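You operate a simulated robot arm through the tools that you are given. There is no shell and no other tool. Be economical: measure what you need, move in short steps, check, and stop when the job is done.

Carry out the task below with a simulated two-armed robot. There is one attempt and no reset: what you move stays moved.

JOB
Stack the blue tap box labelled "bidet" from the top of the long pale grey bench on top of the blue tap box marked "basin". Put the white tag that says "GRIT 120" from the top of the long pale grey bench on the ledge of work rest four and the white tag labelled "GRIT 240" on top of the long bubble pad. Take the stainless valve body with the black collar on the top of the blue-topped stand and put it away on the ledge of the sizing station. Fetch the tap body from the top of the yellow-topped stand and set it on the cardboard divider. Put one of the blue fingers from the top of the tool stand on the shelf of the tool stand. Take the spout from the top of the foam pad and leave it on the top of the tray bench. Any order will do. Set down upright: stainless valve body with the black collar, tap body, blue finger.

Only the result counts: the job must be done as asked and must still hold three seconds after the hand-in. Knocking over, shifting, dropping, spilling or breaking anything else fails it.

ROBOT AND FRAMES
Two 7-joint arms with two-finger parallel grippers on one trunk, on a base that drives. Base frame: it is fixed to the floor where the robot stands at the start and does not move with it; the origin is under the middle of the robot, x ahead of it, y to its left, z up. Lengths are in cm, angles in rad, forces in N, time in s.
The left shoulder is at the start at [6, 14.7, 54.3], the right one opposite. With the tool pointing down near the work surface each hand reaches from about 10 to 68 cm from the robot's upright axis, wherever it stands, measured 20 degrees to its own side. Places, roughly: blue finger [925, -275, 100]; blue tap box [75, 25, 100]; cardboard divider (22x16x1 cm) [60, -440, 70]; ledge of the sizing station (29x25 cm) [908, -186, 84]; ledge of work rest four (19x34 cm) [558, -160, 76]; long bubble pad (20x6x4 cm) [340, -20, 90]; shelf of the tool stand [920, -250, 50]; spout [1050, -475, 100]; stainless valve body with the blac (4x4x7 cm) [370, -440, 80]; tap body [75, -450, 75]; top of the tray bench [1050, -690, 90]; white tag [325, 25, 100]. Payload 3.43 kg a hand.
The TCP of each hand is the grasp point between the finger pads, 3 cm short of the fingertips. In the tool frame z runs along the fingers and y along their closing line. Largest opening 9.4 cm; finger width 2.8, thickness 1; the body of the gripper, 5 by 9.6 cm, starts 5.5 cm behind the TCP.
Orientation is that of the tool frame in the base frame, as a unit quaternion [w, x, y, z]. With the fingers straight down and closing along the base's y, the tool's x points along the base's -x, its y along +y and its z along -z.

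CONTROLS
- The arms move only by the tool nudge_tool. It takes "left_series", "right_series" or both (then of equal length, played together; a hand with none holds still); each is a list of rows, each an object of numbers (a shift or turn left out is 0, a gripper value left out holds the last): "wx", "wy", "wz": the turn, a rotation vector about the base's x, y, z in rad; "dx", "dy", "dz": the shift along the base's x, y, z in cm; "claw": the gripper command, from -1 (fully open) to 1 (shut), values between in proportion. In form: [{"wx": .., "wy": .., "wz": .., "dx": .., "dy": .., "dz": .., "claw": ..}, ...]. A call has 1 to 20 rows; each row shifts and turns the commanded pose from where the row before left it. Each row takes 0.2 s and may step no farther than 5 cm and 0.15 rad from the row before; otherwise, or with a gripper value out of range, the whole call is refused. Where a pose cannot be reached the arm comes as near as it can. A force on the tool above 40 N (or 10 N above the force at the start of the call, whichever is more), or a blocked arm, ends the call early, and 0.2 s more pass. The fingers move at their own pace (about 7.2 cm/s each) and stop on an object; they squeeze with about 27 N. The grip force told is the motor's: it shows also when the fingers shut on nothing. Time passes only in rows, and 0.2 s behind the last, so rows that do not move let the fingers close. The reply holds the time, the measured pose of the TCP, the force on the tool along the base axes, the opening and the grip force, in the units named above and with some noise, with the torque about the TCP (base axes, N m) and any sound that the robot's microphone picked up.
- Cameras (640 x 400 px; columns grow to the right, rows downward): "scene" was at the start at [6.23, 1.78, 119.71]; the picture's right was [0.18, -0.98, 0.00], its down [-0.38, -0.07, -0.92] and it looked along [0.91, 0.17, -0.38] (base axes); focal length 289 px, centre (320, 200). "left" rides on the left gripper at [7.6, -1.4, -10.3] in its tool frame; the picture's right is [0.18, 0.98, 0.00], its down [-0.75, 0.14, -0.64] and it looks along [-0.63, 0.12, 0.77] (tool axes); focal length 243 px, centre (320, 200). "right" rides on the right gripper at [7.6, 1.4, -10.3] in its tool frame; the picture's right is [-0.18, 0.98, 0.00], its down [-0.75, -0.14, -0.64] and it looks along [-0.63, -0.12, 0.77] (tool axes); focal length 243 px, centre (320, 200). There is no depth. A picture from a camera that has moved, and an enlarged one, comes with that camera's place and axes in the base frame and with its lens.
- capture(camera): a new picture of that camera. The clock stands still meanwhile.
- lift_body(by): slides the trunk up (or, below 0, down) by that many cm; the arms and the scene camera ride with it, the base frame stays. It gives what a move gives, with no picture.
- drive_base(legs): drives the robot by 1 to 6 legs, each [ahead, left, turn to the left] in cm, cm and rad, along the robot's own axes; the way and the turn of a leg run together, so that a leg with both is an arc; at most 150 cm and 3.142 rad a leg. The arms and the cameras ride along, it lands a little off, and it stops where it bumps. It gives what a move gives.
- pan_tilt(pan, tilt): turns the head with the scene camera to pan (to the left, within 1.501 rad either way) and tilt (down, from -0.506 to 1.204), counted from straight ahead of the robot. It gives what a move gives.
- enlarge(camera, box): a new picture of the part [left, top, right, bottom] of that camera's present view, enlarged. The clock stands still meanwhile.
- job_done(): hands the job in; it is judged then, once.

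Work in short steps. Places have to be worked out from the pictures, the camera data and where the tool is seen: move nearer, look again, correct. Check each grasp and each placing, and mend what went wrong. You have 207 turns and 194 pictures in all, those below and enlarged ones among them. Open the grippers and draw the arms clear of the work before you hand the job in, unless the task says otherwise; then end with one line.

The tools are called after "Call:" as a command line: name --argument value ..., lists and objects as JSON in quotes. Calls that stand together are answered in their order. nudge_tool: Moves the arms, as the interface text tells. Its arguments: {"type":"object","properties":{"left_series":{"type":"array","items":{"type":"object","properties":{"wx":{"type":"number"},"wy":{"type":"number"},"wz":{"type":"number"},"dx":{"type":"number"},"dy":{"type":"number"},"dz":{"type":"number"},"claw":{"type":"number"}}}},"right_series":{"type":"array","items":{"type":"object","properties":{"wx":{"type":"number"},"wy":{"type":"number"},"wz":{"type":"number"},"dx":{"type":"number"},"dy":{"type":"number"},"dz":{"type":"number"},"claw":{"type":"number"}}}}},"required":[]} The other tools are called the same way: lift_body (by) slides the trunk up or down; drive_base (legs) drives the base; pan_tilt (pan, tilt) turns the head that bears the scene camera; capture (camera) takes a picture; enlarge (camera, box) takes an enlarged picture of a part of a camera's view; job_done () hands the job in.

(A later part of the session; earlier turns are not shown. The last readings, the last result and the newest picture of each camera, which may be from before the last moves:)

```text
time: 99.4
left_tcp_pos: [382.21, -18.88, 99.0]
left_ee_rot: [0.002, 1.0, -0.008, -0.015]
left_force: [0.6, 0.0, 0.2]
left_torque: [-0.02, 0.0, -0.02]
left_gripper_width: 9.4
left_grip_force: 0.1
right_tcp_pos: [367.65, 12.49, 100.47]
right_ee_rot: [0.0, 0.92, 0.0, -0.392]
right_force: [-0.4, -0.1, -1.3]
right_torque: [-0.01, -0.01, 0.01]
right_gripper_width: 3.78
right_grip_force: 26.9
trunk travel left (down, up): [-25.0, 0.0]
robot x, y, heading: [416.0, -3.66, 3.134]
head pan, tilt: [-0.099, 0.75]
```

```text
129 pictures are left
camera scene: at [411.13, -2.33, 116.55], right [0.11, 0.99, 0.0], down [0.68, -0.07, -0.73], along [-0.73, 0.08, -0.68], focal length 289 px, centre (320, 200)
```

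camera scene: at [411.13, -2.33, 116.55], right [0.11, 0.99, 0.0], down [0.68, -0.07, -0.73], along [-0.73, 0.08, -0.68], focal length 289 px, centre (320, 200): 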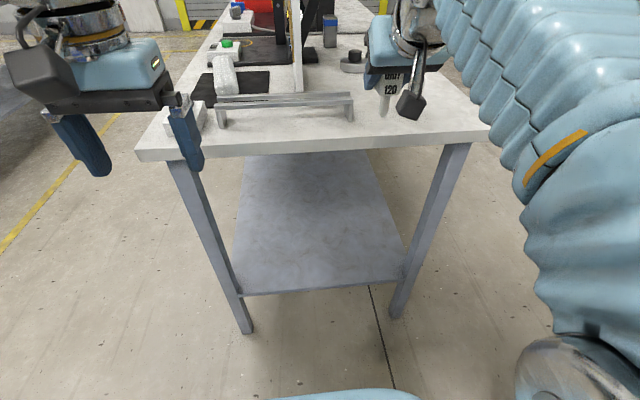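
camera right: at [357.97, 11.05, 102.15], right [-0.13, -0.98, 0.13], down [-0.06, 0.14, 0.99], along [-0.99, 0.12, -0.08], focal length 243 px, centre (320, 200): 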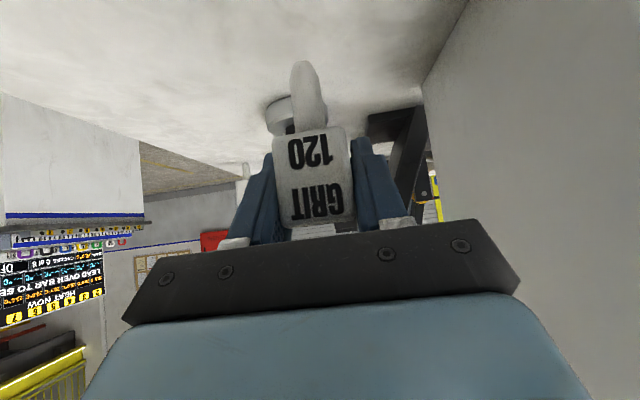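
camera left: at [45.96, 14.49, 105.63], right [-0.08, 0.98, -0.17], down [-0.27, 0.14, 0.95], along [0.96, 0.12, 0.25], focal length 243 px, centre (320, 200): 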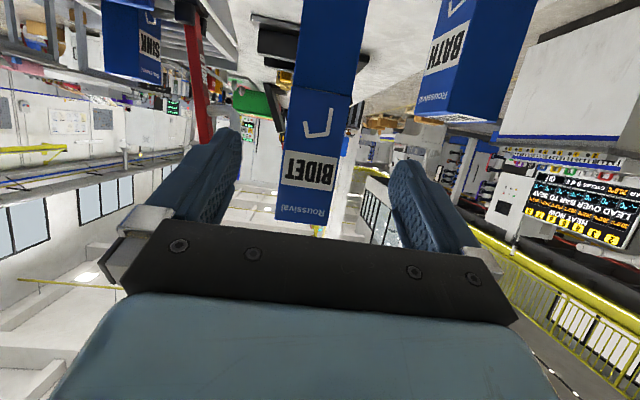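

Out with the tag. I pull the right hand in a bit, sidestep to the aisle at y≈−100, then turn to face +x and look for work rest four.

Call:
nudge_tool --right_series '[{"dx": 3, "dz": -1}, {"dx": 3, "dz": -1}, {"dx": 3, "dz": -1}, {}]'

Call:
drive_base --legs '[[-10, 0, 0], [0, 96, 0], [0, 0, 1.57], [0, 0, 1.2]]'

Call:
pan_tilt --pan 0.0 --tilt 0.35

Call:
capture --camera "scene"

```text
time: 100.4
left_tcp_pos: [382.16, -18.97, 98.92]
left_ee_rot: [0.003, 1.0, -0.009, -0.015]
left_force: [0.0, -0.2, -0.1]
left_torque: [0.0, 0.0, 0.0]
left_gripper_width: 9.41
left_grip_force: 0.1
right_tcp_pos: [376.75, 12.23, 97.85]
right_ee_rot: [0.0, 0.92, 0.001, -0.392]
right_force: [0.0, 0.5, -0.2]
right_torque: [-0.02, 0.0, -0.01]
right_gripper_width: 3.78
right_grip_force: 27.1
trunk travel left (down, up): [-25.0, 0.0]
robot x, y, heading: [416.14, -3.77, 3.134]
head pan, tilt: [-0.099, 0.75]
```

```text
time: 113.0
left_tcp_pos: [462.15, -93.38, 98.96]
left_ee_rot: [0.015, 0.166, 0.986, 0.0]
left_force: [-0.3, -0.1, 1.0]
left_torque: [0.0, 0.0, 0.01]
left_gripper_width: 9.41
left_grip_force: 0.1
right_tcp_pos: [457.68, -124.77, 97.87]
right_ee_rot: [0.387, 0.145, 0.908, -0.064]
right_force: [-0.6, -0.8, -0.4]
right_torque: [0.02, 0.01, -0.03]
right_gripper_width: 3.75
right_grip_force: 26.9
trunk travel left (down, up): [-25.0, 0.0]
robot x, y, heading: [424.96, -97.73, -0.323]
head pan, tilt: [-0.099, 0.75]
```

```text
time: 113.9
left_tcp_pos: [462.16, -93.39, 98.98]
left_ee_rot: [0.015, 0.166, 0.986, 0.0]
left_force: [0.3, -0.4, 0.1]
left_torque: [0.0, 0.02, 0.0]
left_gripper_width: 9.38
left_grip_force: 0.1
right_tcp_pos: [457.58, -124.7, 97.83]
right_ee_rot: [0.387, 0.145, 0.908, -0.063]
right_force: [0.1, -0.2, -0.5]
right_torque: [0.0, -0.01, 0.02]
right_gripper_width: 3.76
right_grip_force: 26.6
trunk travel left (down, up): [-25.0, 0.0]
robot x, y, heading: [424.73, -97.51, -0.326]
head pan, tilt: [0.0, 0.351]
```

```text
128 pictures are left
camera scene: at [430.87, -99.66, 120.11], right [-0.32, -0.95, 0.0], down [-0.33, 0.11, -0.94], along [0.89, -0.3, -0.34], focal length 289 px, centre (320, 200)
```

scene: 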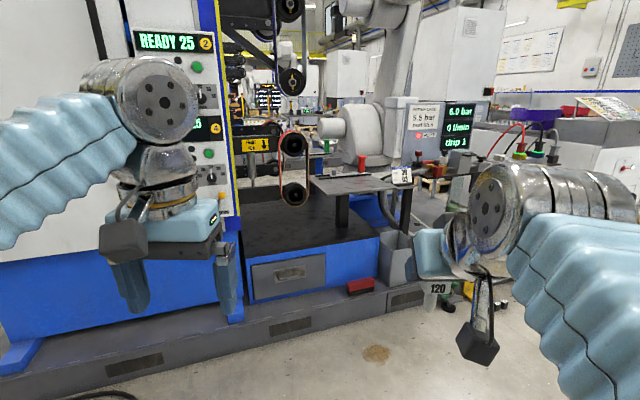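

A belt grinder with a dark rest ledge is ahead. I read its signs.

Call:
enlarge --camera "scene" --box '[220, 90, 460, 260]'

Call:
enlarge --camera "scene" --box '[370, 150, 430, 200]'

```text
2.35 times, centred on (340, 175) of scene
camera zoom: at [430.87, -99.66, 120.11], right [-0.32, -0.95, 0.0], down [-0.33, 0.11, -0.94], along [0.89, -0.3, -0.34], focal length 681 px, centre (273, 259)
```

zoom: 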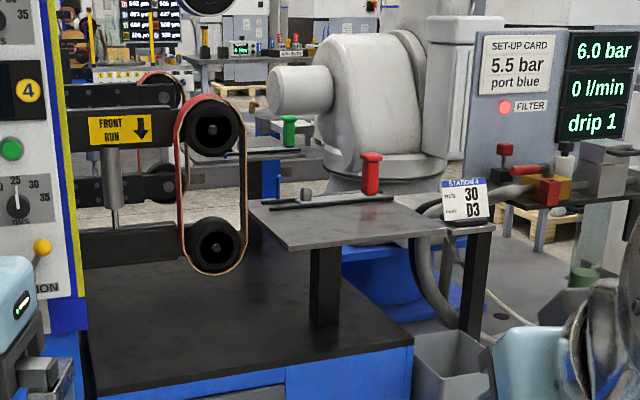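

```text
8.00 times, centred on (400, 175) of scene
camera zoom: at [430.87, -99.66, 120.11], right [-0.32, -0.95, 0.0], down [-0.33, 0.11, -0.94], along [0.89, -0.3, -0.34], focal length 2315 px, centre (-320, 400)
```

zoom: 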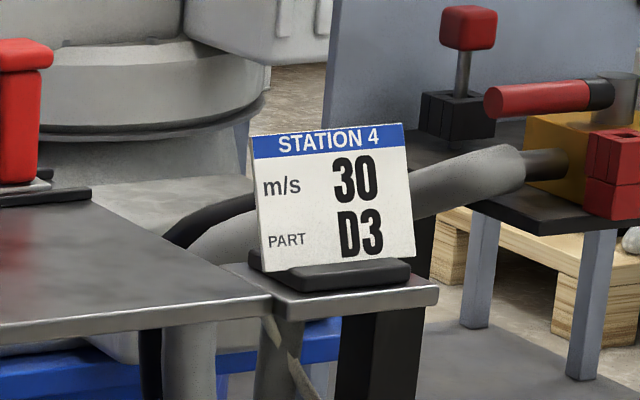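

Ledge found: front edge x≈550, y −143…−179. Before driving I look to the right for clearance.

Call:
pan_tilt --pan -0.9 --tilt 0.4

Call:
capture --camera "scene"

```text
time: 115.1
left_tcp_pos: [462.03, -93.45, 98.89]
left_ee_rot: [0.015, 0.165, 0.986, 0.0]
left_force: [0.3, -0.2, 0.4]
left_torque: [0.03, 0.01, 0.0]
left_gripper_width: 9.39
left_grip_force: 0.1
right_tcp_pos: [457.6, -124.82, 97.83]
right_ee_rot: [0.387, 0.145, 0.908, -0.062]
right_force: [0.2, 0.5, -0.8]
right_torque: [0.02, -0.01, 0.01]
right_gripper_width: 3.76
right_grip_force: 26.9
trunk travel left (down, up): [-25.0, 0.0]
robot x, y, heading: [424.7, -97.74, -0.324]
head pan, tilt: [-0.901, 0.4]
```

```text
125 pictures are left
camera scene: at [425.2, -105.4, 119.66], right [-0.94, -0.34, 0.0], down [-0.13, 0.37, -0.92], along [0.31, -0.87, -0.39], focal length 289 px, centre (320, 200)
```

scene: 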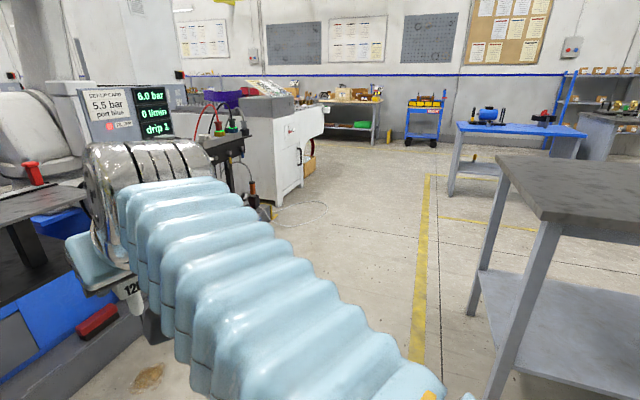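

Clear floor. I turn to heading 0, sidestep to y≈−150 and drive to x≈500.

Call:
drive_base --legs '[[0, 0, 0.324], [0, -52, 0], [76, 0, 0]]'

Call:
pan_tilt --pan -0.05 --tilt 0.65

Call:
capture --camera "scene"

Call:
capture --camera "right"

```text
time: 122.9
left_tcp_pos: [534.28, -134.75, 98.91]
left_ee_rot: [0.014, 0.002, 1.0, 0.002]
left_force: [-0.2, 0.4, -0.2]
left_torque: [0.04, 0.02, 0.02]
left_gripper_width: 9.38
left_grip_force: 0.0
right_tcp_pos: [540.07, -165.74, 97.81]
right_ee_rot: [0.392, -0.006, 0.92, 0.002]
right_force: [-1.4, -0.1, -0.6]
right_torque: [0.0, -0.04, -0.02]
right_gripper_width: 3.78
right_grip_force: 27.3
trunk travel left (down, up): [-25.0, 0.0]
robot x, y, heading: [500.3, -151.15, 0.006]
head pan, tilt: [-0.901, 0.4]
```

```text
time: 124.1
left_tcp_pos: [534.23, -134.7, 98.96]
left_ee_rot: [0.015, 0.001, 1.0, 0.003]
left_force: [0.3, -0.4, 0.9]
left_torque: [0.0, -0.04, -0.04]
left_gripper_width: 9.39
left_grip_force: 0.0
right_tcp_pos: [540.15, -165.79, 97.77]
right_ee_rot: [0.393, -0.006, 0.92, 0.001]
right_force: [0.7, 0.3, -0.6]
right_torque: [-0.02, 0.02, 0.02]
right_gripper_width: 3.77
right_grip_force: 26.8
trunk travel left (down, up): [-25.0, 0.0]
robot x, y, heading: [500.22, -150.88, 0.006]
head pan, tilt: [-0.051, 0.649]
```

```text
124 pictures are left
camera scene: at [506.12, -151.23, 117.41], right [-0.04, -1.0, 0.0], down [-0.6, 0.03, -0.8], along [0.8, -0.04, -0.6], focal length 289 px, centre (320, 200)
```

scene: 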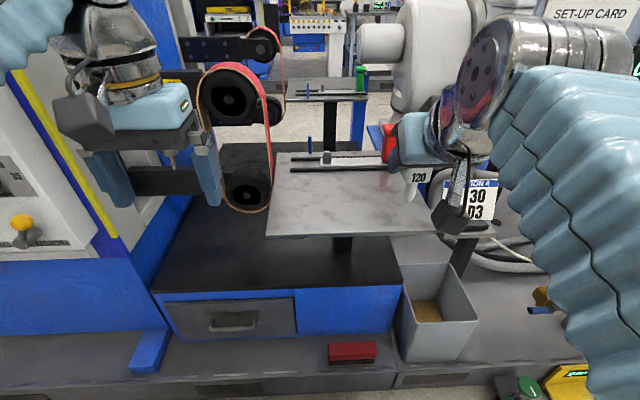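

```text
123 pictures are left
camera right: at [527.46, -164.58, 99.38], right [0.11, 0.98, 0.13], down [0.06, -0.14, 0.99], along [0.99, -0.11, -0.08], focal length 243 px, centre (320, 200)
```

right: 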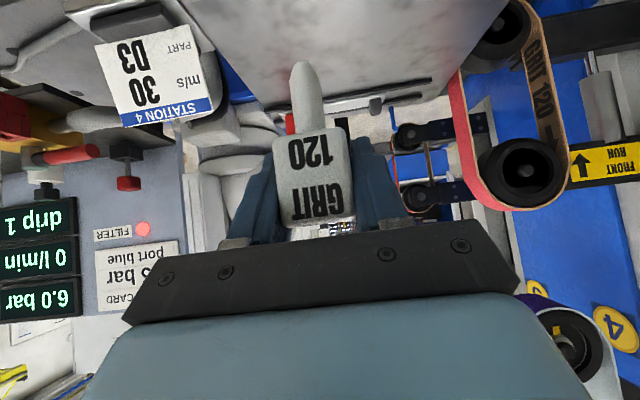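

The ledge top spans x≈549 onward, y −142…−178. I carry the tag over (556,−160) and lower to a few cm above.

Call:
nudge_tool --right_series '[{"dx": 4, "dy": 1.5}, {"dx": 4, "dy": 1.5}, {"dx": 4, "dy": 1.5}, {"dx": 4, "dy": 1.3}, {"dz": -4}, {"dz": -4}, {"dz": -3}, {}]'

Call:
capture --camera "right"

Call:
enlarge --camera "scene" --box '[240, 110, 500, 270]'

```text
time: 125.9
left_tcp_pos: [534.28, -134.7, 99.04]
left_ee_rot: [0.014, 0.001, 1.0, 0.003]
left_force: [0.6, -1.0, -0.4]
left_torque: [-0.03, 0.01, 0.03]
left_gripper_width: 9.41
left_grip_force: 0.0
right_tcp_pos: [556.12, -160.0, 86.73]
right_ee_rot: [0.392, -0.006, 0.92, 0.002]
right_force: [0.1, -0.3, -0.8]
right_torque: [-0.03, -0.03, -0.01]
right_gripper_width: 3.77
right_grip_force: 27.7
trunk travel left (down, up): [-25.0, 0.0]
robot x, y, heading: [500.33, -150.97, 0.005]
head pan, tilt: [-0.051, 0.649]
```

```text
122 pictures are left
camera right: at [543.38, -158.83, 88.31], right [0.11, 0.98, 0.13], down [0.06, -0.14, 0.99], along [0.99, -0.11, -0.08], focal length 243 px, centre (320, 200)
```

right: 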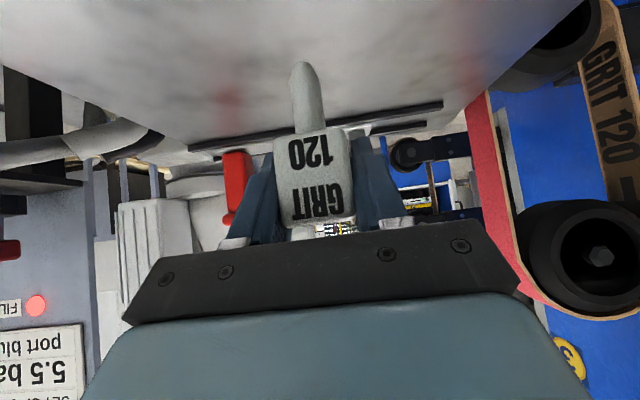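

```text
2.46 times, centred on (370, 190) of scene
camera zoom: at [506.13, -151.23, 117.41], right [-0.04, -1.0, 0.0], down [-0.6, 0.03, -0.8], along [0.8, -0.03, -0.6], focal length 712 px, centre (197, 225)
```

zoom: 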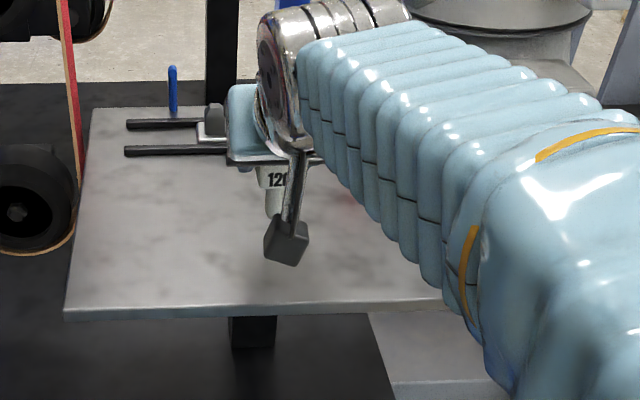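

Peg bottom is ≈80, well over the ledge. I lower 3.2 and then feel for contact.

Call:
nudge_tool --right_series '[{"dz": -1.5}, {"dz": -1}, {"dz": -0.5}, {"dz": -0.2}, {}]'

Call:
enlarge --camera "scene" --box '[310, 150, 390, 230]'

Call:
capture --camera "right"

```text
time: 127.1
left_tcp_pos: [534.12, -134.9, 98.91]
left_ee_rot: [0.015, 0.001, 1.0, 0.003]
left_force: [0.6, -0.2, -0.4]
left_torque: [-0.01, 0.01, 0.03]
left_gripper_width: 9.38
left_grip_force: 0.1
right_tcp_pos: [556.18, -160.06, 83.61]
right_ee_rot: [0.392, -0.007, 0.92, 0.002]
right_force: [-0.2, 0.7, 0.5]
right_torque: [-0.01, -0.02, 0.0]
right_gripper_width: 3.77
right_grip_force: 26.6
trunk travel left (down, up): [-25.0, 0.0]
robot x, y, heading: [500.28, -150.51, 0.004]
head pan, tilt: [-0.051, 0.649]
```

```text
5.00 times, centred on (350, 190) of scene
camera zoom: at [506.13, -151.23, 117.41], right [-0.04, -1.0, 0.0], down [-0.6, 0.03, -0.8], along [0.8, -0.03, -0.6], focal length 1447 px, centre (170, 250)
```

zoom: 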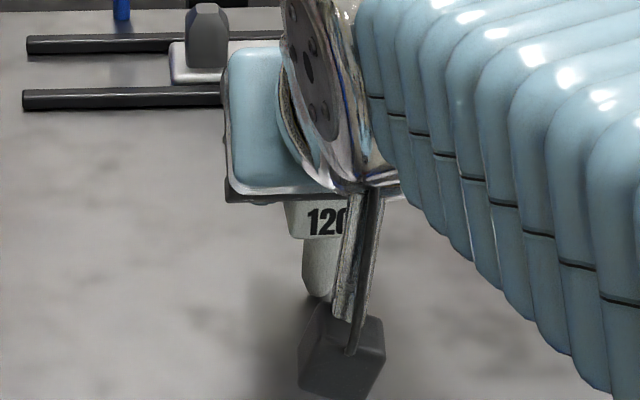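

```text
119 pictures are left
camera right: at [543.47, -158.75, 85.14], right [0.11, 0.98, 0.13], down [0.06, -0.14, 0.99], along [0.99, -0.11, -0.08], focal length 243 px, centre (320, 200)
```

right: 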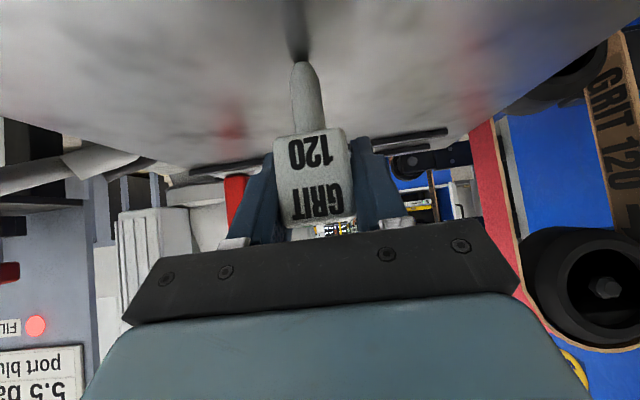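

Shadow meets the peg nearly. I lower in small steps.

Call:
nudge_tool --right_series '[{"dz": -0.2}, {"dz": -0.2}, {"dz": -0.15}, {}]'

Call:
capture --camera "right"

```text
time: 128.1
left_tcp_pos: [534.07, -134.8, 99.02]
left_ee_rot: [0.016, 0.001, 1.0, 0.003]
left_force: [-0.1, 0.0, -0.6]
left_torque: [-0.03, 0.03, 0.01]
left_gripper_width: 9.4
left_grip_force: 0.0
right_tcp_pos: [556.03, -159.95, 83.21]
right_ee_rot: [0.395, -0.007, 0.919, 0.003]
right_force: [-2.3, 0.1, 22.3]
right_torque: [0.05, 0.26, 0.01]
right_gripper_width: 3.8
right_grip_force: 27.1
trunk travel left (down, up): [-25.0, 0.0]
robot x, y, heading: [500.11, -150.9, 0.008]
head pan, tilt: [-0.051, 0.649]
```

```text
118 pictures are left
camera right: at [543.44, -158.76, 84.78], right [0.11, 0.98, 0.13], down [0.05, -0.14, 0.99], along [0.99, -0.1, -0.07], focal length 243 px, centre (320, 200)
```

right: 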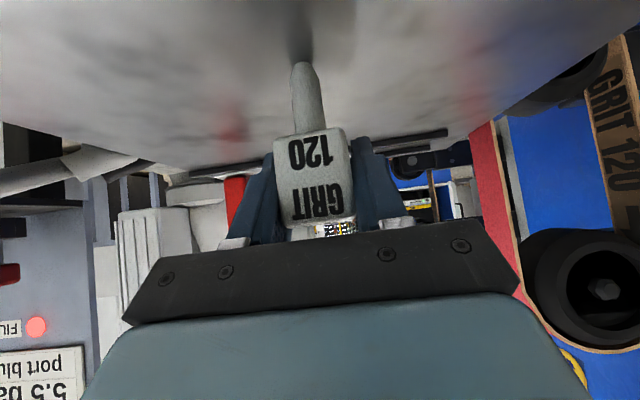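

Contact (22 N). I ease up by 0.2, open, and watch.

Call:
nudge_tool --right_series '[{"dz": 0.18}, {}, {"claw": 0.1}, {"claw": 0.0}, {}]'

Call:
capture --camera "right"

```text
time: 129.3
left_tcp_pos: [534.31, -134.78, 98.98]
left_ee_rot: [0.014, 0.001, 1.0, 0.003]
left_force: [1.0, -0.4, 0.4]
left_torque: [0.01, -0.01, -0.01]
left_gripper_width: 9.41
left_grip_force: 0.1
right_tcp_pos: [556.27, -160.03, 83.15]
right_ee_rot: [0.393, -0.006, 0.92, 0.001]
right_force: [0.0, -0.3, -0.2]
right_torque: [0.02, 0.01, 0.01]
right_gripper_width: 4.71
right_grip_force: 0.1
trunk travel left (down, up): [-25.0, 0.0]
robot x, y, heading: [500.71, -150.74, 0.004]
head pan, tilt: [-0.051, 0.649]
```

```text
117 pictures are left
camera right: at [543.54, -158.82, 84.72], right [0.11, 0.98, 0.13], down [0.06, -0.14, 0.99], along [0.99, -0.11, -0.08], focal length 243 px, centre (320, 200)
```

right: 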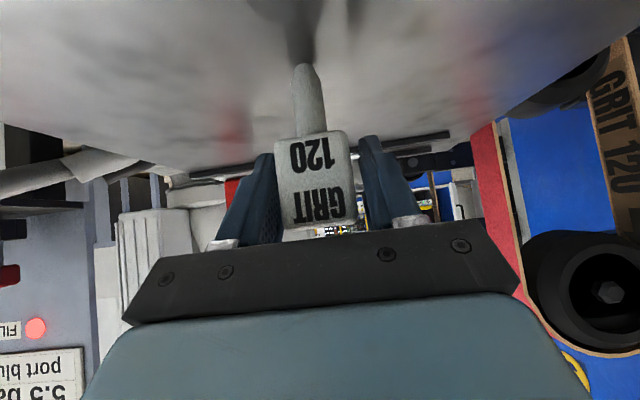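

It appears to stand. I wait, then retreat along the finger axis and check again.

Call:
nudge_tool --right_series '[{}, {}, {"claw": -0.4}, {"dx": -2, "dz": 2}, {"dx": -2.5, "dz": 2.5}, {"dx": -3, "dz": 3}, {"dx": -3, "dz": 3}, {}]'

Call:
capture --camera "right"

Call:
enlarge --camera "scene" --box '[290, 130, 430, 230]'

```text
time: 131.1
left_tcp_pos: [534.08, -134.73, 99.03]
left_ee_rot: [0.015, 0.001, 1.0, 0.003]
left_force: [-1.0, 0.1, 0.7]
left_torque: [0.0, 0.01, -0.02]
left_gripper_width: 9.39
left_grip_force: 0.1
right_tcp_pos: [545.51, -159.96, 93.64]
right_ee_rot: [0.393, -0.006, 0.92, 0.001]
right_force: [-0.1, 0.2, 0.9]
right_torque: [-0.01, -0.01, -0.01]
right_gripper_width: 6.59
right_grip_force: 0.0
trunk travel left (down, up): [-25.0, 0.0]
robot x, y, heading: [500.21, -150.77, 0.008]
head pan, tilt: [-0.051, 0.649]
```

```text
116 pictures are left
camera right: at [532.86, -158.68, 95.25], right [0.11, 0.98, 0.13], down [0.06, -0.14, 0.99], along [0.99, -0.11, -0.08], focal length 243 px, centre (320, 200)
```

right: 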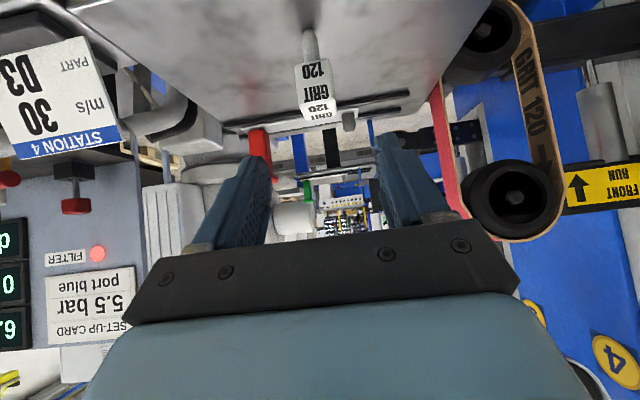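

```text
4.00 times, centred on (360, 180) of scene
camera zoom: at [506.1, -151.22, 117.41], right [-0.04, -1.0, 0.0], down [-0.6, 0.03, -0.8], along [0.8, -0.03, -0.6], focal length 1158 px, centre (160, 280)
```

zoom: 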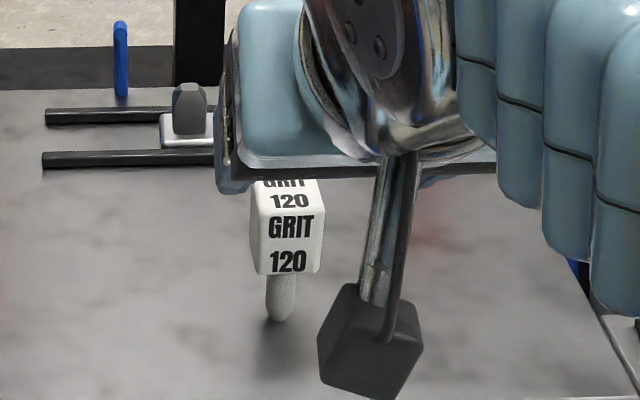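

GRIT 120 stands on the ledge. Next the tap body near (75,−450): I back off, and look around the passage toward y≈−350.

Call:
drive_base --legs '[[-45, 0, 0], [0, 0, -1.57]]'

Call:
pan_tilt --pan -0.35 --tilt 0.35

Call:
capture --camera "scene"

```text
time: 137.7
left_tcp_pos: [469.56, -185.42, 99.05]
left_ee_rot: [0.013, 0.714, 0.7, -0.009]
left_force: [0.1, 0.1, -0.3]
left_torque: [0.03, 0.01, -0.01]
left_gripper_width: 9.39
left_grip_force: 0.0
right_tcp_pos: [444.34, -196.34, 93.54]
right_ee_rot: [0.276, 0.653, 0.648, -0.279]
right_force: [0.2, 0.0, 0.2]
right_torque: [0.0, -0.03, 0.02]
right_gripper_width: 6.59
right_grip_force: 0.0
trunk travel left (down, up): [-25.0, 0.0]
robot x, y, heading: [454.15, -151.02, -1.588]
head pan, tilt: [-0.051, 0.649]
```

```text
time: 138.5
left_tcp_pos: [469.55, -185.43, 98.83]
left_ee_rot: [0.012, 0.714, 0.7, -0.008]
left_force: [0.1, 0.2, -0.6]
left_torque: [-0.01, 0.02, 0.01]
left_gripper_width: 9.39
left_grip_force: 0.1
right_tcp_pos: [444.28, -196.36, 93.68]
right_ee_rot: [0.276, 0.653, 0.648, -0.279]
right_force: [-0.8, 0.1, 0.3]
right_torque: [0.0, -0.01, -0.04]
right_gripper_width: 6.57
right_grip_force: 0.0
trunk travel left (down, up): [-25.0, 0.0]
robot x, y, heading: [454.47, -151.21, -1.581]
head pan, tilt: [-0.351, 0.351]
```

```text
114 pictures are left
camera scene: at [451.0, -156.89, 120.11], right [-0.94, 0.35, 0.0], down [0.12, 0.32, -0.94], along [-0.33, -0.88, -0.34], focal length 289 px, centre (320, 200)
```

scene: 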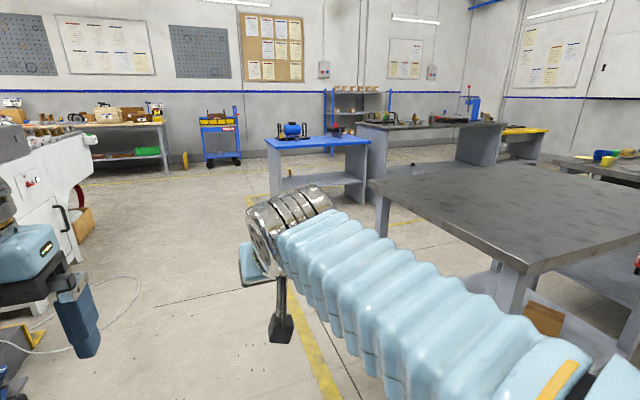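

The blue-topped stand and, far right, the yellow-topped stand are in a row at y≈−440; a lane lies between. I drive to y≈−335 and sidestep west.

Call:
drive_base --legs '[[150, 0, 0], [32, 0, 0.01], [0, -110, 0]]'

Call:
pan_tilt --pan -0.9 --tilt 0.4

Call:
capture --camera "scene"

Call:
pan_tilt --pan 0.1 --tilt 0.5

Call:
capture --camera "scene"

```text
time: 153.0
left_tcp_pos: [359.7, -369.64, 98.9]
left_ee_rot: [0.013, 0.691, 0.723, -0.008]
left_force: [0.3, -0.4, 0.1]
left_torque: [-0.03, 0.01, 0.03]
left_gripper_width: 9.41
left_grip_force: 0.1
right_tcp_pos: [335.18, -382.2, 93.73]
right_ee_rot: [0.286, 0.629, 0.67, -0.27]
right_force: [0.3, -0.7, 0.5]
right_torque: [0.03, -0.01, -0.02]
right_gripper_width: 6.6
right_grip_force: 0.2
trunk travel left (down, up): [-25.0, 0.0]
robot x, y, heading: [342.09, -336.58, -1.518]
head pan, tilt: [-0.351, 0.351]
```

```text
time: 153.9
left_tcp_pos: [359.74, -369.58, 98.87]
left_ee_rot: [0.013, 0.69, 0.723, -0.008]
left_force: [0.5, -0.1, -0.7]
left_torque: [-0.02, -0.01, 0.02]
left_gripper_width: 9.38
left_grip_force: 0.0
right_tcp_pos: [335.15, -382.18, 93.72]
right_ee_rot: [0.285, 0.63, 0.67, -0.269]
right_force: [0.0, 0.4, 0.8]
right_torque: [0.01, -0.04, 0.05]
right_gripper_width: 6.58
right_grip_force: 0.2
trunk travel left (down, up): [-25.0, 0.0]
robot x, y, heading: [341.87, -336.38, -1.515]
head pan, tilt: [-0.901, 0.4]
```

```text
113 pictures are left
camera scene: at [335.03, -339.64, 119.66], right [-0.66, 0.75, 0.0], down [0.29, 0.26, -0.92], along [-0.69, -0.61, -0.39], focal length 289 px, centre (320, 200)
```

scene: 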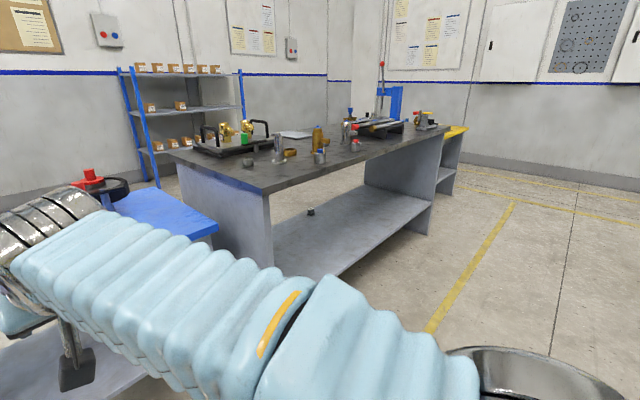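

```text
time: 155.2
left_tcp_pos: [359.77, -369.66, 98.89]
left_ee_rot: [0.013, 0.69, 0.724, -0.008]
left_force: [0.3, 0.5, -0.5]
left_torque: [0.01, 0.01, -0.05]
left_gripper_width: 9.38
left_grip_force: 0.0
right_tcp_pos: [335.22, -382.15, 93.63]
right_ee_rot: [0.285, 0.63, 0.67, -0.269]
right_force: [0.5, -1.0, 0.3]
right_torque: [-0.01, -0.03, 0.04]
right_gripper_width: 6.59
right_grip_force: 0.0
trunk travel left (down, up): [-25.0, 0.0]
robot x, y, heading: [342.02, -336.54, -1.518]
head pan, tilt: [0.099, 0.499]
```

```text
112 pictures are left
camera scene: at [343.35, -342.48, 118.75], right [-0.99, -0.15, 0.0], down [-0.07, 0.47, -0.88], along [0.13, -0.87, -0.48], focal length 289 px, centre (320, 200)
```

scene: 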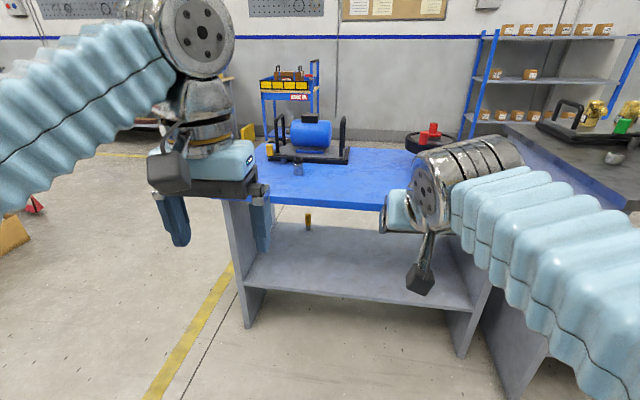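

The lane west is clear. I sidestep to x≈80 facing −y.

Call:
drive_base --legs '[[0, 0, -0.053], [0, -132, 0], [0, -132, 0]]'

Call:
pan_tilt --pan 0.0 --tilt 0.5

Call:
capture --camera "scene"

```text
time: 168.3
left_tcp_pos: [97.82, -369.35, 98.9]
left_ee_rot: [0.012, 0.708, 0.706, -0.008]
left_force: [-0.1, 0.6, 0.7]
left_torque: [0.01, 0.01, -0.06]
left_gripper_width: 9.43
left_grip_force: 0.0
right_tcp_pos: [72.65, -380.59, 93.64]
right_ee_rot: [0.278, 0.647, 0.654, -0.277]
right_force: [0.2, 0.1, -0.9]
right_torque: [0.02, -0.01, 0.0]
right_gripper_width: 6.58
right_grip_force: 0.1
trunk travel left (down, up): [-25.0, 0.0]
robot x, y, heading: [81.96, -335.08, -1.568]
head pan, tilt: [0.099, 0.499]
```

```text
time: 169.0
left_tcp_pos: [97.86, -369.29, 98.92]
left_ee_rot: [0.012, 0.709, 0.705, -0.009]
left_force: [0.4, 1.0, 1.3]
left_torque: [0.0, 0.0, 0.01]
left_gripper_width: 9.39
left_grip_force: 0.2
right_tcp_pos: [72.69, -380.72, 93.64]
right_ee_rot: [0.278, 0.647, 0.654, -0.277]
right_force: [0.0, 0.1, -0.3]
right_torque: [0.01, -0.05, 0.01]
right_gripper_width: 6.57
right_grip_force: 0.0
trunk travel left (down, up): [-25.0, 0.0]
robot x, y, heading: [81.85, -335.63, -1.564]
head pan, tilt: [0.0, 0.499]
```

```text
111 pictures are left
camera scene: at [81.97, -341.49, 118.75], right [-1.0, 0.0, 0.0], down [0.0, 0.48, -0.88], along [0.0, -0.88, -0.48], focal length 289 px, centre (320, 200)
```

scene: 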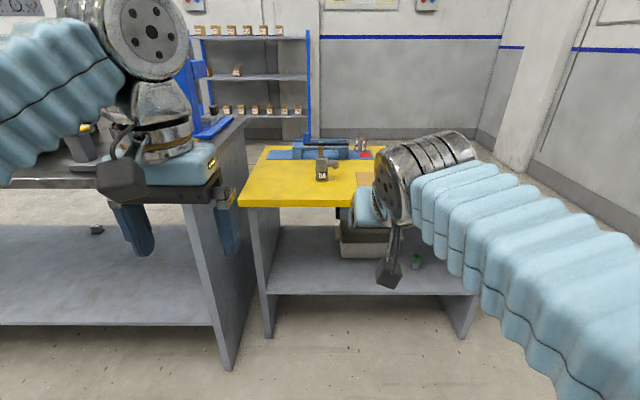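

The yellow-topped stand with the tap body is ahead. I move the right hand aside and zoom.

Call:
nudge_tool --right_series '[{"dx": -4, "dy": 1}, {"dx": -4, "dy": 1}, {"dx": -4, "dy": 1}, {"dx": -4, "dy": 1}, {}]'

Call:
enlarge --camera "scene" --box '[230, 120, 430, 260]'

```text
time: 170.2
left_tcp_pos: [97.87, -369.46, 98.9]
left_ee_rot: [0.012, 0.709, 0.705, -0.009]
left_force: [0.1, -0.2, 0.2]
left_torque: [0.01, -0.01, 0.03]
left_gripper_width: 9.42
left_grip_force: 0.1
right_tcp_pos: [56.45, -376.5, 93.58]
right_ee_rot: [0.278, 0.647, 0.654, -0.276]
right_force: [0.4, 0.3, 0.6]
right_torque: [0.01, -0.01, -0.05]
right_gripper_width: 6.57
right_grip_force: 0.0
trunk travel left (down, up): [-25.0, 0.0]
robot x, y, heading: [82.01, -335.4, -1.563]
head pan, tilt: [0.0, 0.499]
```

```text
2.86 times, centred on (330, 190) of scene
camera zoom: at [81.96, -341.49, 118.75], right [-1.0, 0.0, 0.0], down [0.0, 0.48, -0.88], along [0.0, -0.88, -0.48], focal length 827 px, centre (291, 229)
```

zoom: 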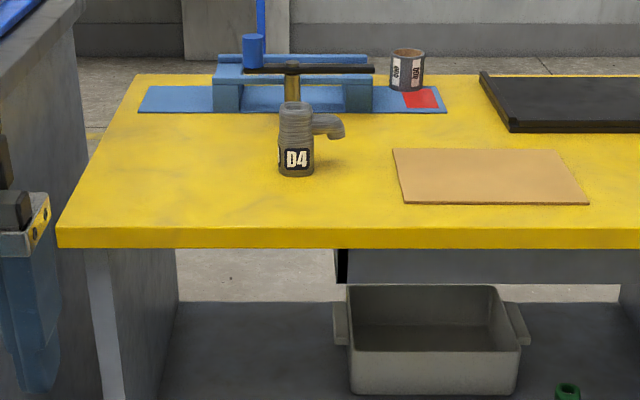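

Divider ≈ x 46…68, y −429…−445, top z≈74; tap body ≈(81,−439), ~10 cm tall, spout toward −x. I'll use the left hand top-down with the fingers closing along y; first park the robot at (65,−385).

Call:
drive_base --legs '[[0, -17, 0], [48, 0, 0]]'

Call:
nudge_tool --left_series '[{"wz": 0.143}, {"wz": 0.143}, {"wz": 0.143}, {"wz": 0.143}, {"wz": 0.143}, {"wz": 0.143}, {"wz": 0.143}, {"wz": 0.143}, {"wz": 0.143}, {"wz": 0.143}, {"wz": 0.141}, {}]'

Call:
pan_tilt --pan 0.1 --tilt 0.75

Call:
capture --camera "scene"

Call:
capture --camera "left"

```text
time: 174.1
left_tcp_pos: [81.72, -416.53, 98.96]
left_ee_rot: [0.013, 0.706, 0.708, -0.009]
left_force: [-0.2, -0.2, 0.2]
left_torque: [-0.02, -0.02, 0.02]
left_gripper_width: 9.37
left_grip_force: 0.0
right_tcp_pos: [40.35, -424.19, 93.65]
right_ee_rot: [0.28, 0.644, 0.656, -0.276]
right_force: [0.1, -0.2, -0.3]
right_torque: [-0.01, -0.01, 0.0]
right_gripper_width: 6.58
right_grip_force: 0.0
trunk travel left (down, up): [-25.0, 0.0]
robot x, y, heading: [65.47, -382.86, -1.558]
head pan, tilt: [0.0, 0.499]
```

```text
time: 176.7
left_tcp_pos: [81.71, -416.57, 98.85]
left_ee_rot: [0.015, -0.003, 1.0, 0.003]
left_force: [-0.7, 0.4, -0.2]
left_torque: [0.04, 0.03, 0.03]
left_gripper_width: 9.41
left_grip_force: 0.1
right_tcp_pos: [40.39, -424.14, 93.61]
right_ee_rot: [0.28, 0.644, 0.656, -0.276]
right_force: [1.9, 0.4, -0.3]
right_torque: [0.0, 0.0, -0.01]
right_gripper_width: 6.59
right_grip_force: 0.1
trunk travel left (down, up): [-25.0, 0.0]
robot x, y, heading: [65.44, -382.73, -1.556]
head pan, tilt: [0.0, 0.499]
```

```text
time: 177.4
left_tcp_pos: [81.76, -416.67, 98.94]
left_ee_rot: [0.015, -0.001, 1.0, 0.002]
left_force: [0.8, -0.4, 0.2]
left_torque: [-0.01, 0.0, 0.01]
left_gripper_width: 9.39
left_grip_force: 0.0
right_tcp_pos: [40.32, -424.14, 93.5]
right_ee_rot: [0.279, 0.644, 0.657, -0.276]
right_force: [0.0, 0.2, 0.6]
right_torque: [0.0, 0.01, -0.01]
right_gripper_width: 6.6
right_grip_force: 0.0
trunk travel left (down, up): [-25.0, 0.0]
robot x, y, heading: [65.52, -382.68, -1.558]
head pan, tilt: [0.099, 0.75]
```

```text
109 pictures are left
camera scene: at [66.35, -387.98, 116.56], right [-0.99, -0.11, 0.0], down [-0.08, 0.68, -0.73], along [0.08, -0.73, -0.68], focal length 289 px, centre (320, 200)
```

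scene: 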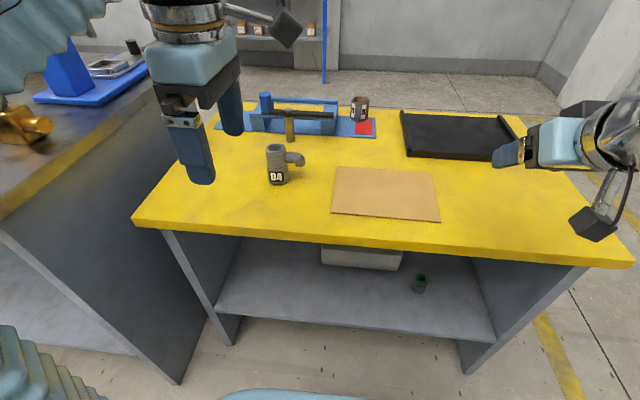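

```text
108 pictures are left
camera left: at [73.72, -418.12, 108.96], right [-0.19, 0.98, 0.0], down [0.73, 0.14, 0.67], along [0.65, 0.12, -0.75], focal length 243 px, centre (320, 200)
```

left: 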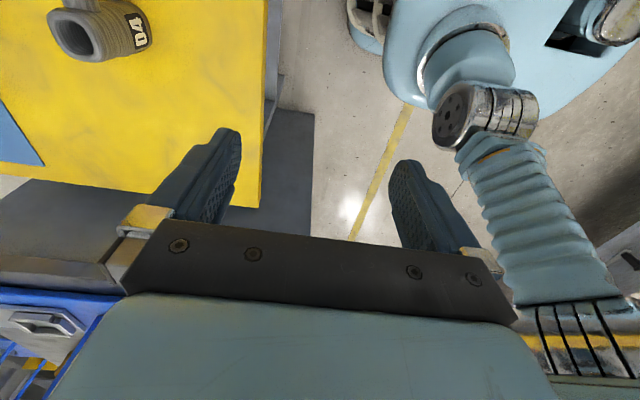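

I enlarge the tap body for its exact shape and place.

Call:
enlarge --camera "scene" --box '[220, 110, 460, 240]'

```text
2.67 times, centred on (340, 175) of scene
camera zoom: at [66.35, -387.98, 116.56], right [-0.99, -0.11, 0.0], down [-0.08, 0.68, -0.73], along [0.08, -0.73, -0.68], focal length 772 px, centre (267, 267)
```

zoom: 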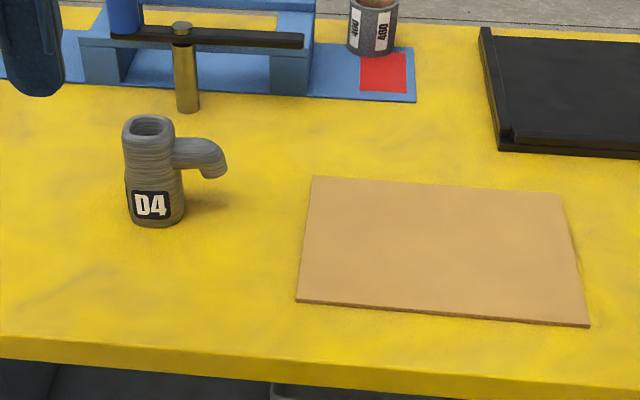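

Tap axis ≈(81.9,−439.9), base z≈72.7, top 82.5; divider centre ≈(57.5,−438.2), top ≈73.7. I move the left hand above the tap.

Call:
nudge_tool --left_series '[{"dy": -4.7}, {"dy": -4.7}, {"dy": -4.7}, {"dy": -4.6}, {"dy": -4.6}, {"dz": -4}, {"dz": -4}, {}]'

Call:
capture --camera "left"

Call:
enlarge --camera "scene" --box '[220, 90, 380, 210]'

```text
time: 179.2
left_tcp_pos: [81.9, -424.74, 90.68]
left_ee_rot: [0.015, -0.002, 1.0, 0.003]
left_force: [-0.2, -0.4, 0.2]
left_torque: [-0.01, 0.03, 0.0]
left_gripper_width: 9.39
left_grip_force: 0.0
left hand out of reach, approached as far as the arm can: row 2, 3, 4, 5
right_tcp_pos: [40.47, -424.19, 93.53]
right_ee_rot: [0.279, 0.644, 0.657, -0.276]
right_force: [-0.1, -0.1, -0.6]
right_torque: [-0.02, -0.01, -0.04]
right_gripper_width: 6.58
right_grip_force: 0.0
trunk travel left (down, up): [-25.0, 0.0]
robot x, y, heading: [65.25, -383.0, -1.561]
head pan, tilt: [0.099, 0.75]
```

```text
106 pictures are left
camera left: at [73.84, -426.22, 100.84], right [-0.19, 0.98, 0.0], down [0.73, 0.14, 0.67], along [0.65, 0.12, -0.75], focal length 243 px, centre (320, 200)
```

left: 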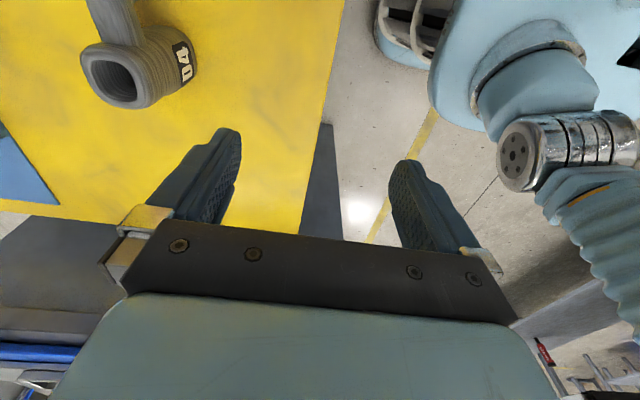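

```text
3.33 times, centred on (300, 150) of scene
camera zoom: at [66.36, -387.98, 116.55], right [-0.99, -0.11, 0.0], down [-0.08, 0.68, -0.73], along [0.08, -0.73, -0.68], focal length 965 px, centre (387, 367)
```

zoom: 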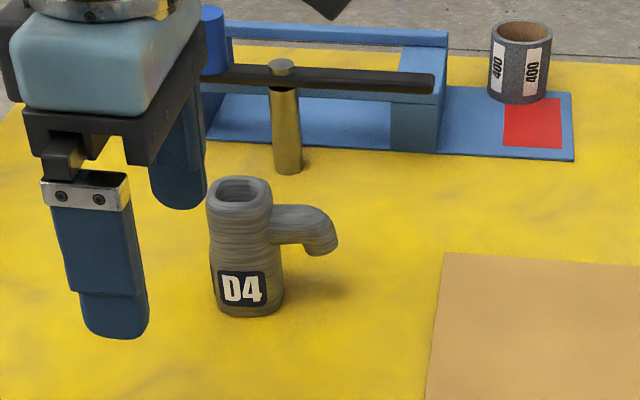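

Reach is limited at that height, so I drive 5 cm closer, then move over the tap at z≈90.

Call:
drive_base --legs '[[5, 0, 0]]'

Call:
nudge_tool --left_series '[{"dy": -3.5}, {"dy": -3.5}, {"dy": -3.2}, {}]'

Call:
capture --camera "left"

Call:
enlarge --camera "scene" --box '[220, 90, 380, 210]'

```text
time: 180.1
left_tcp_pos: [81.86, -429.56, 90.91]
left_ee_rot: [0.015, -0.001, 1.0, 0.003]
left_force: [1.0, 0.3, 0.9]
left_torque: [0.0, -0.03, 0.0]
left_gripper_width: 9.42
left_grip_force: 0.0
right_tcp_pos: [40.45, -428.96, 93.52]
right_ee_rot: [0.28, 0.644, 0.656, -0.275]
right_force: [-0.4, 0.2, -0.1]
right_torque: [0.01, -0.02, -0.01]
right_gripper_width: 6.57
right_grip_force: 0.0
trunk travel left (down, up): [-25.0, 0.0]
robot x, y, heading: [65.35, -387.59, -1.555]
head pan, tilt: [0.099, 0.75]
```

```text
time: 181.1
left_tcp_pos: [81.66, -439.83, 90.76]
left_ee_rot: [0.016, -0.001, 1.0, 0.003]
left_force: [0.0, -0.1, -0.2]
left_torque: [0.02, 0.03, 0.01]
left_gripper_width: 9.42
left_grip_force: 0.1
right_tcp_pos: [40.51, -429.01, 93.66]
right_ee_rot: [0.279, 0.645, 0.656, -0.276]
right_force: [0.9, 0.0, 0.3]
right_torque: [-0.02, -0.06, 0.02]
right_gripper_width: 6.58
right_grip_force: 0.0
trunk travel left (down, up): [-25.0, 0.0]
robot x, y, heading: [65.72, -387.31, -1.562]
head pan, tilt: [0.099, 0.75]
```

```text
104 pictures are left
camera left: at [73.75, -441.49, 100.8], right [-0.19, 0.98, 0.0], down [0.73, 0.14, 0.67], along [0.65, 0.12, -0.75], focal length 243 px, centre (320, 200)
```

left: 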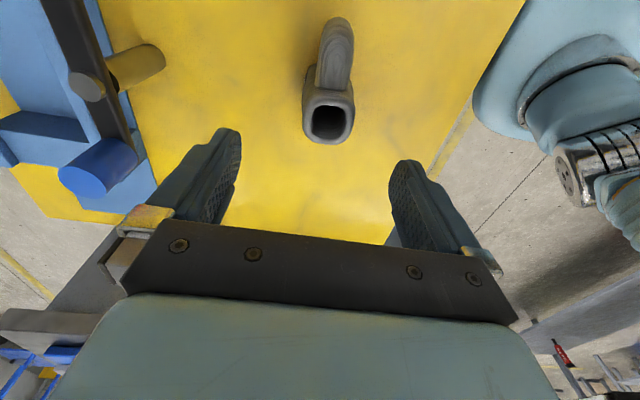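

```text
3.33 times, centred on (300, 150) of scene
camera zoom: at [66.4, -392.84, 116.55], right [-0.99, -0.11, 0.0], down [-0.08, 0.68, -0.73], along [0.08, -0.73, -0.68], focal length 965 px, centre (387, 367)
```

zoom: 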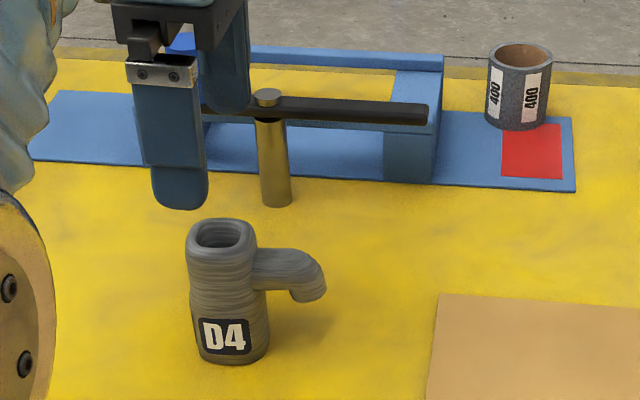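

The tap top sits right under the TCP. I descend to z≈79.2 and close.

Call:
nudge_tool --left_series '[{"dz": -3, "wy": 0.03, "dy": 0.25}, {"dz": -3}, {"dz": -3}, {"dz": -2.6}, {}]'

Call:
enlarge --camera "scene" --box '[220, 90, 380, 210]'

```text
time: 182.3
left_tcp_pos: [81.95, -439.34, 79.29]
left_ee_rot: [0.0, -0.001, 1.0, 0.003]
left_force: [-0.1, -0.6, -0.5]
left_torque: [-0.01, -0.02, 0.0]
left_gripper_width: 9.42
left_grip_force: 0.0
right_tcp_pos: [40.43, -429.02, 93.63]
right_ee_rot: [0.28, 0.644, 0.657, -0.275]
right_force: [0.0, 0.3, 0.2]
right_torque: [0.01, -0.03, 0.01]
right_gripper_width: 6.56
right_grip_force: 0.1
trunk travel left (down, up): [-25.0, 0.0]
robot x, y, heading: [65.32, -387.86, -1.558]
head pan, tilt: [0.099, 0.75]
```

```text
3.33 times, centred on (300, 150) of scene
camera zoom: at [66.41, -392.82, 116.55], right [-0.99, -0.11, 0.0], down [-0.08, 0.68, -0.73], along [0.08, -0.73, -0.68], focal length 965 px, centre (387, 367)
```

zoom: 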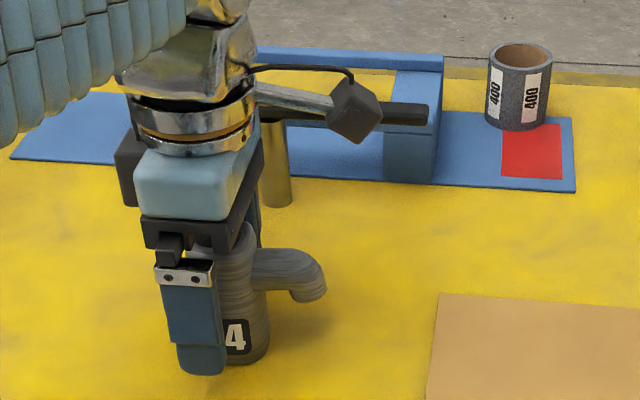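

The tap lies about 0.7 cm further −x than the finger centre; I shift and close.

Call:
nudge_tool --left_series '[{"dx": -0.7}, {}, {"claw": 0.0}, {"claw": 0.6}, {"claw": 1}, {"claw": 1}]'

Call:
capture --camera "left"

Call:
enlarge --camera "scene" --box '[220, 90, 380, 210]'

```text
time: 183.7
left_tcp_pos: [81.21, -439.48, 79.24]
left_ee_rot: [0.0, -0.001, 1.0, 0.003]
left_force: [1.1, 1.1, 1.0]
left_torque: [-0.1, 0.03, 0.01]
left_gripper_width: 4.88
left_grip_force: 27.1
right_tcp_pos: [40.53, -429.09, 93.55]
right_ee_rot: [0.28, 0.644, 0.656, -0.276]
right_force: [-0.2, -0.4, -0.5]
right_torque: [0.0, 0.02, 0.0]
right_gripper_width: 6.57
right_grip_force: 0.1
trunk travel left (down, up): [-25.0, 0.0]
robot x, y, heading: [65.65, -387.31, -1.559]
head pan, tilt: [0.099, 0.75]
```

```text
101 pictures are left
camera left: at [73.62, -440.96, 89.54], right [-0.19, 0.98, 0.0], down [0.75, 0.14, 0.64], along [0.63, 0.12, -0.77], focal length 243 px, centre (320, 200)
```

left: 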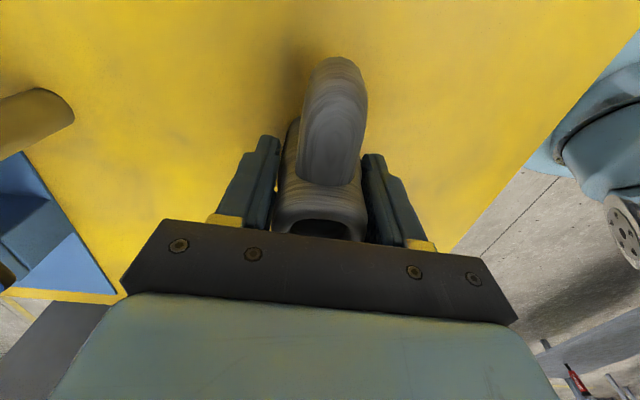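

```text
3.33 times, centred on (300, 150) of scene
camera zoom: at [66.41, -392.81, 116.55], right [-0.99, -0.11, 0.0], down [-0.08, 0.68, -0.73], along [0.08, -0.73, -0.68], focal length 965 px, centre (387, 367)
```

zoom: 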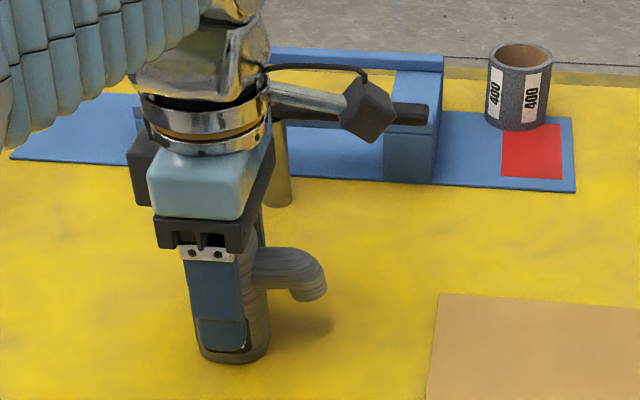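

Gripped at 4.9 cm. I lift 5 cm, carry it over the divider (right hand steps aside).

Call:
nudge_tool --left_series '[{"dz": 2.5}, {"dz": 2.5}, {"dx": -4.3}, {"dx": -4.3}, {"dx": -4.3, "dy": 0.4}, {"dx": -4.3, "dy": 0.4}, {"dx": -4.3, "dy": 0.4}, {}]' --right_series '[{"dx": -1}, {"dx": -1}, {"dx": -1}, {"dx": -1}, {}, {}, {}, {}]'

Call:
enlarge --camera "scene" --box '[240, 90, 480, 240]'

```text
time: 185.5
left_tcp_pos: [59.68, -438.23, 84.45]
left_ee_rot: [0.001, 0.0, 1.0, 0.003]
left_force: [-0.1, -0.4, -4.8]
left_torque: [0.01, -0.05, 0.01]
left_gripper_width: 4.87
left_grip_force: 27.3
right_tcp_pos: [36.47, -428.8, 93.56]
right_ee_rot: [0.28, 0.644, 0.656, -0.275]
right_force: [-0.5, 0.3, 0.0]
right_torque: [0.02, -0.04, 0.03]
right_gripper_width: 6.59
right_grip_force: 0.1
trunk travel left (down, up): [-25.0, 0.0]
robot x, y, heading: [65.65, -387.51, -1.559]
head pan, tilt: [0.099, 0.75]
```

```text
2.67 times, centred on (360, 165) of scene
camera zoom: at [66.37, -392.85, 116.55], right [-0.99, -0.11, 0.0], down [-0.08, 0.68, -0.73], along [0.08, -0.73, -0.68], focal length 772 px, centre (213, 293)
```

zoom: 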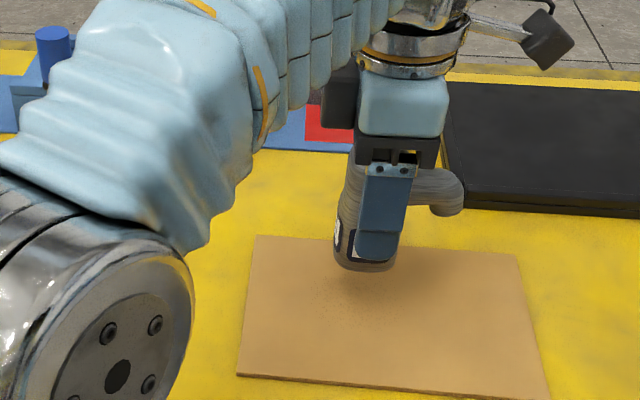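

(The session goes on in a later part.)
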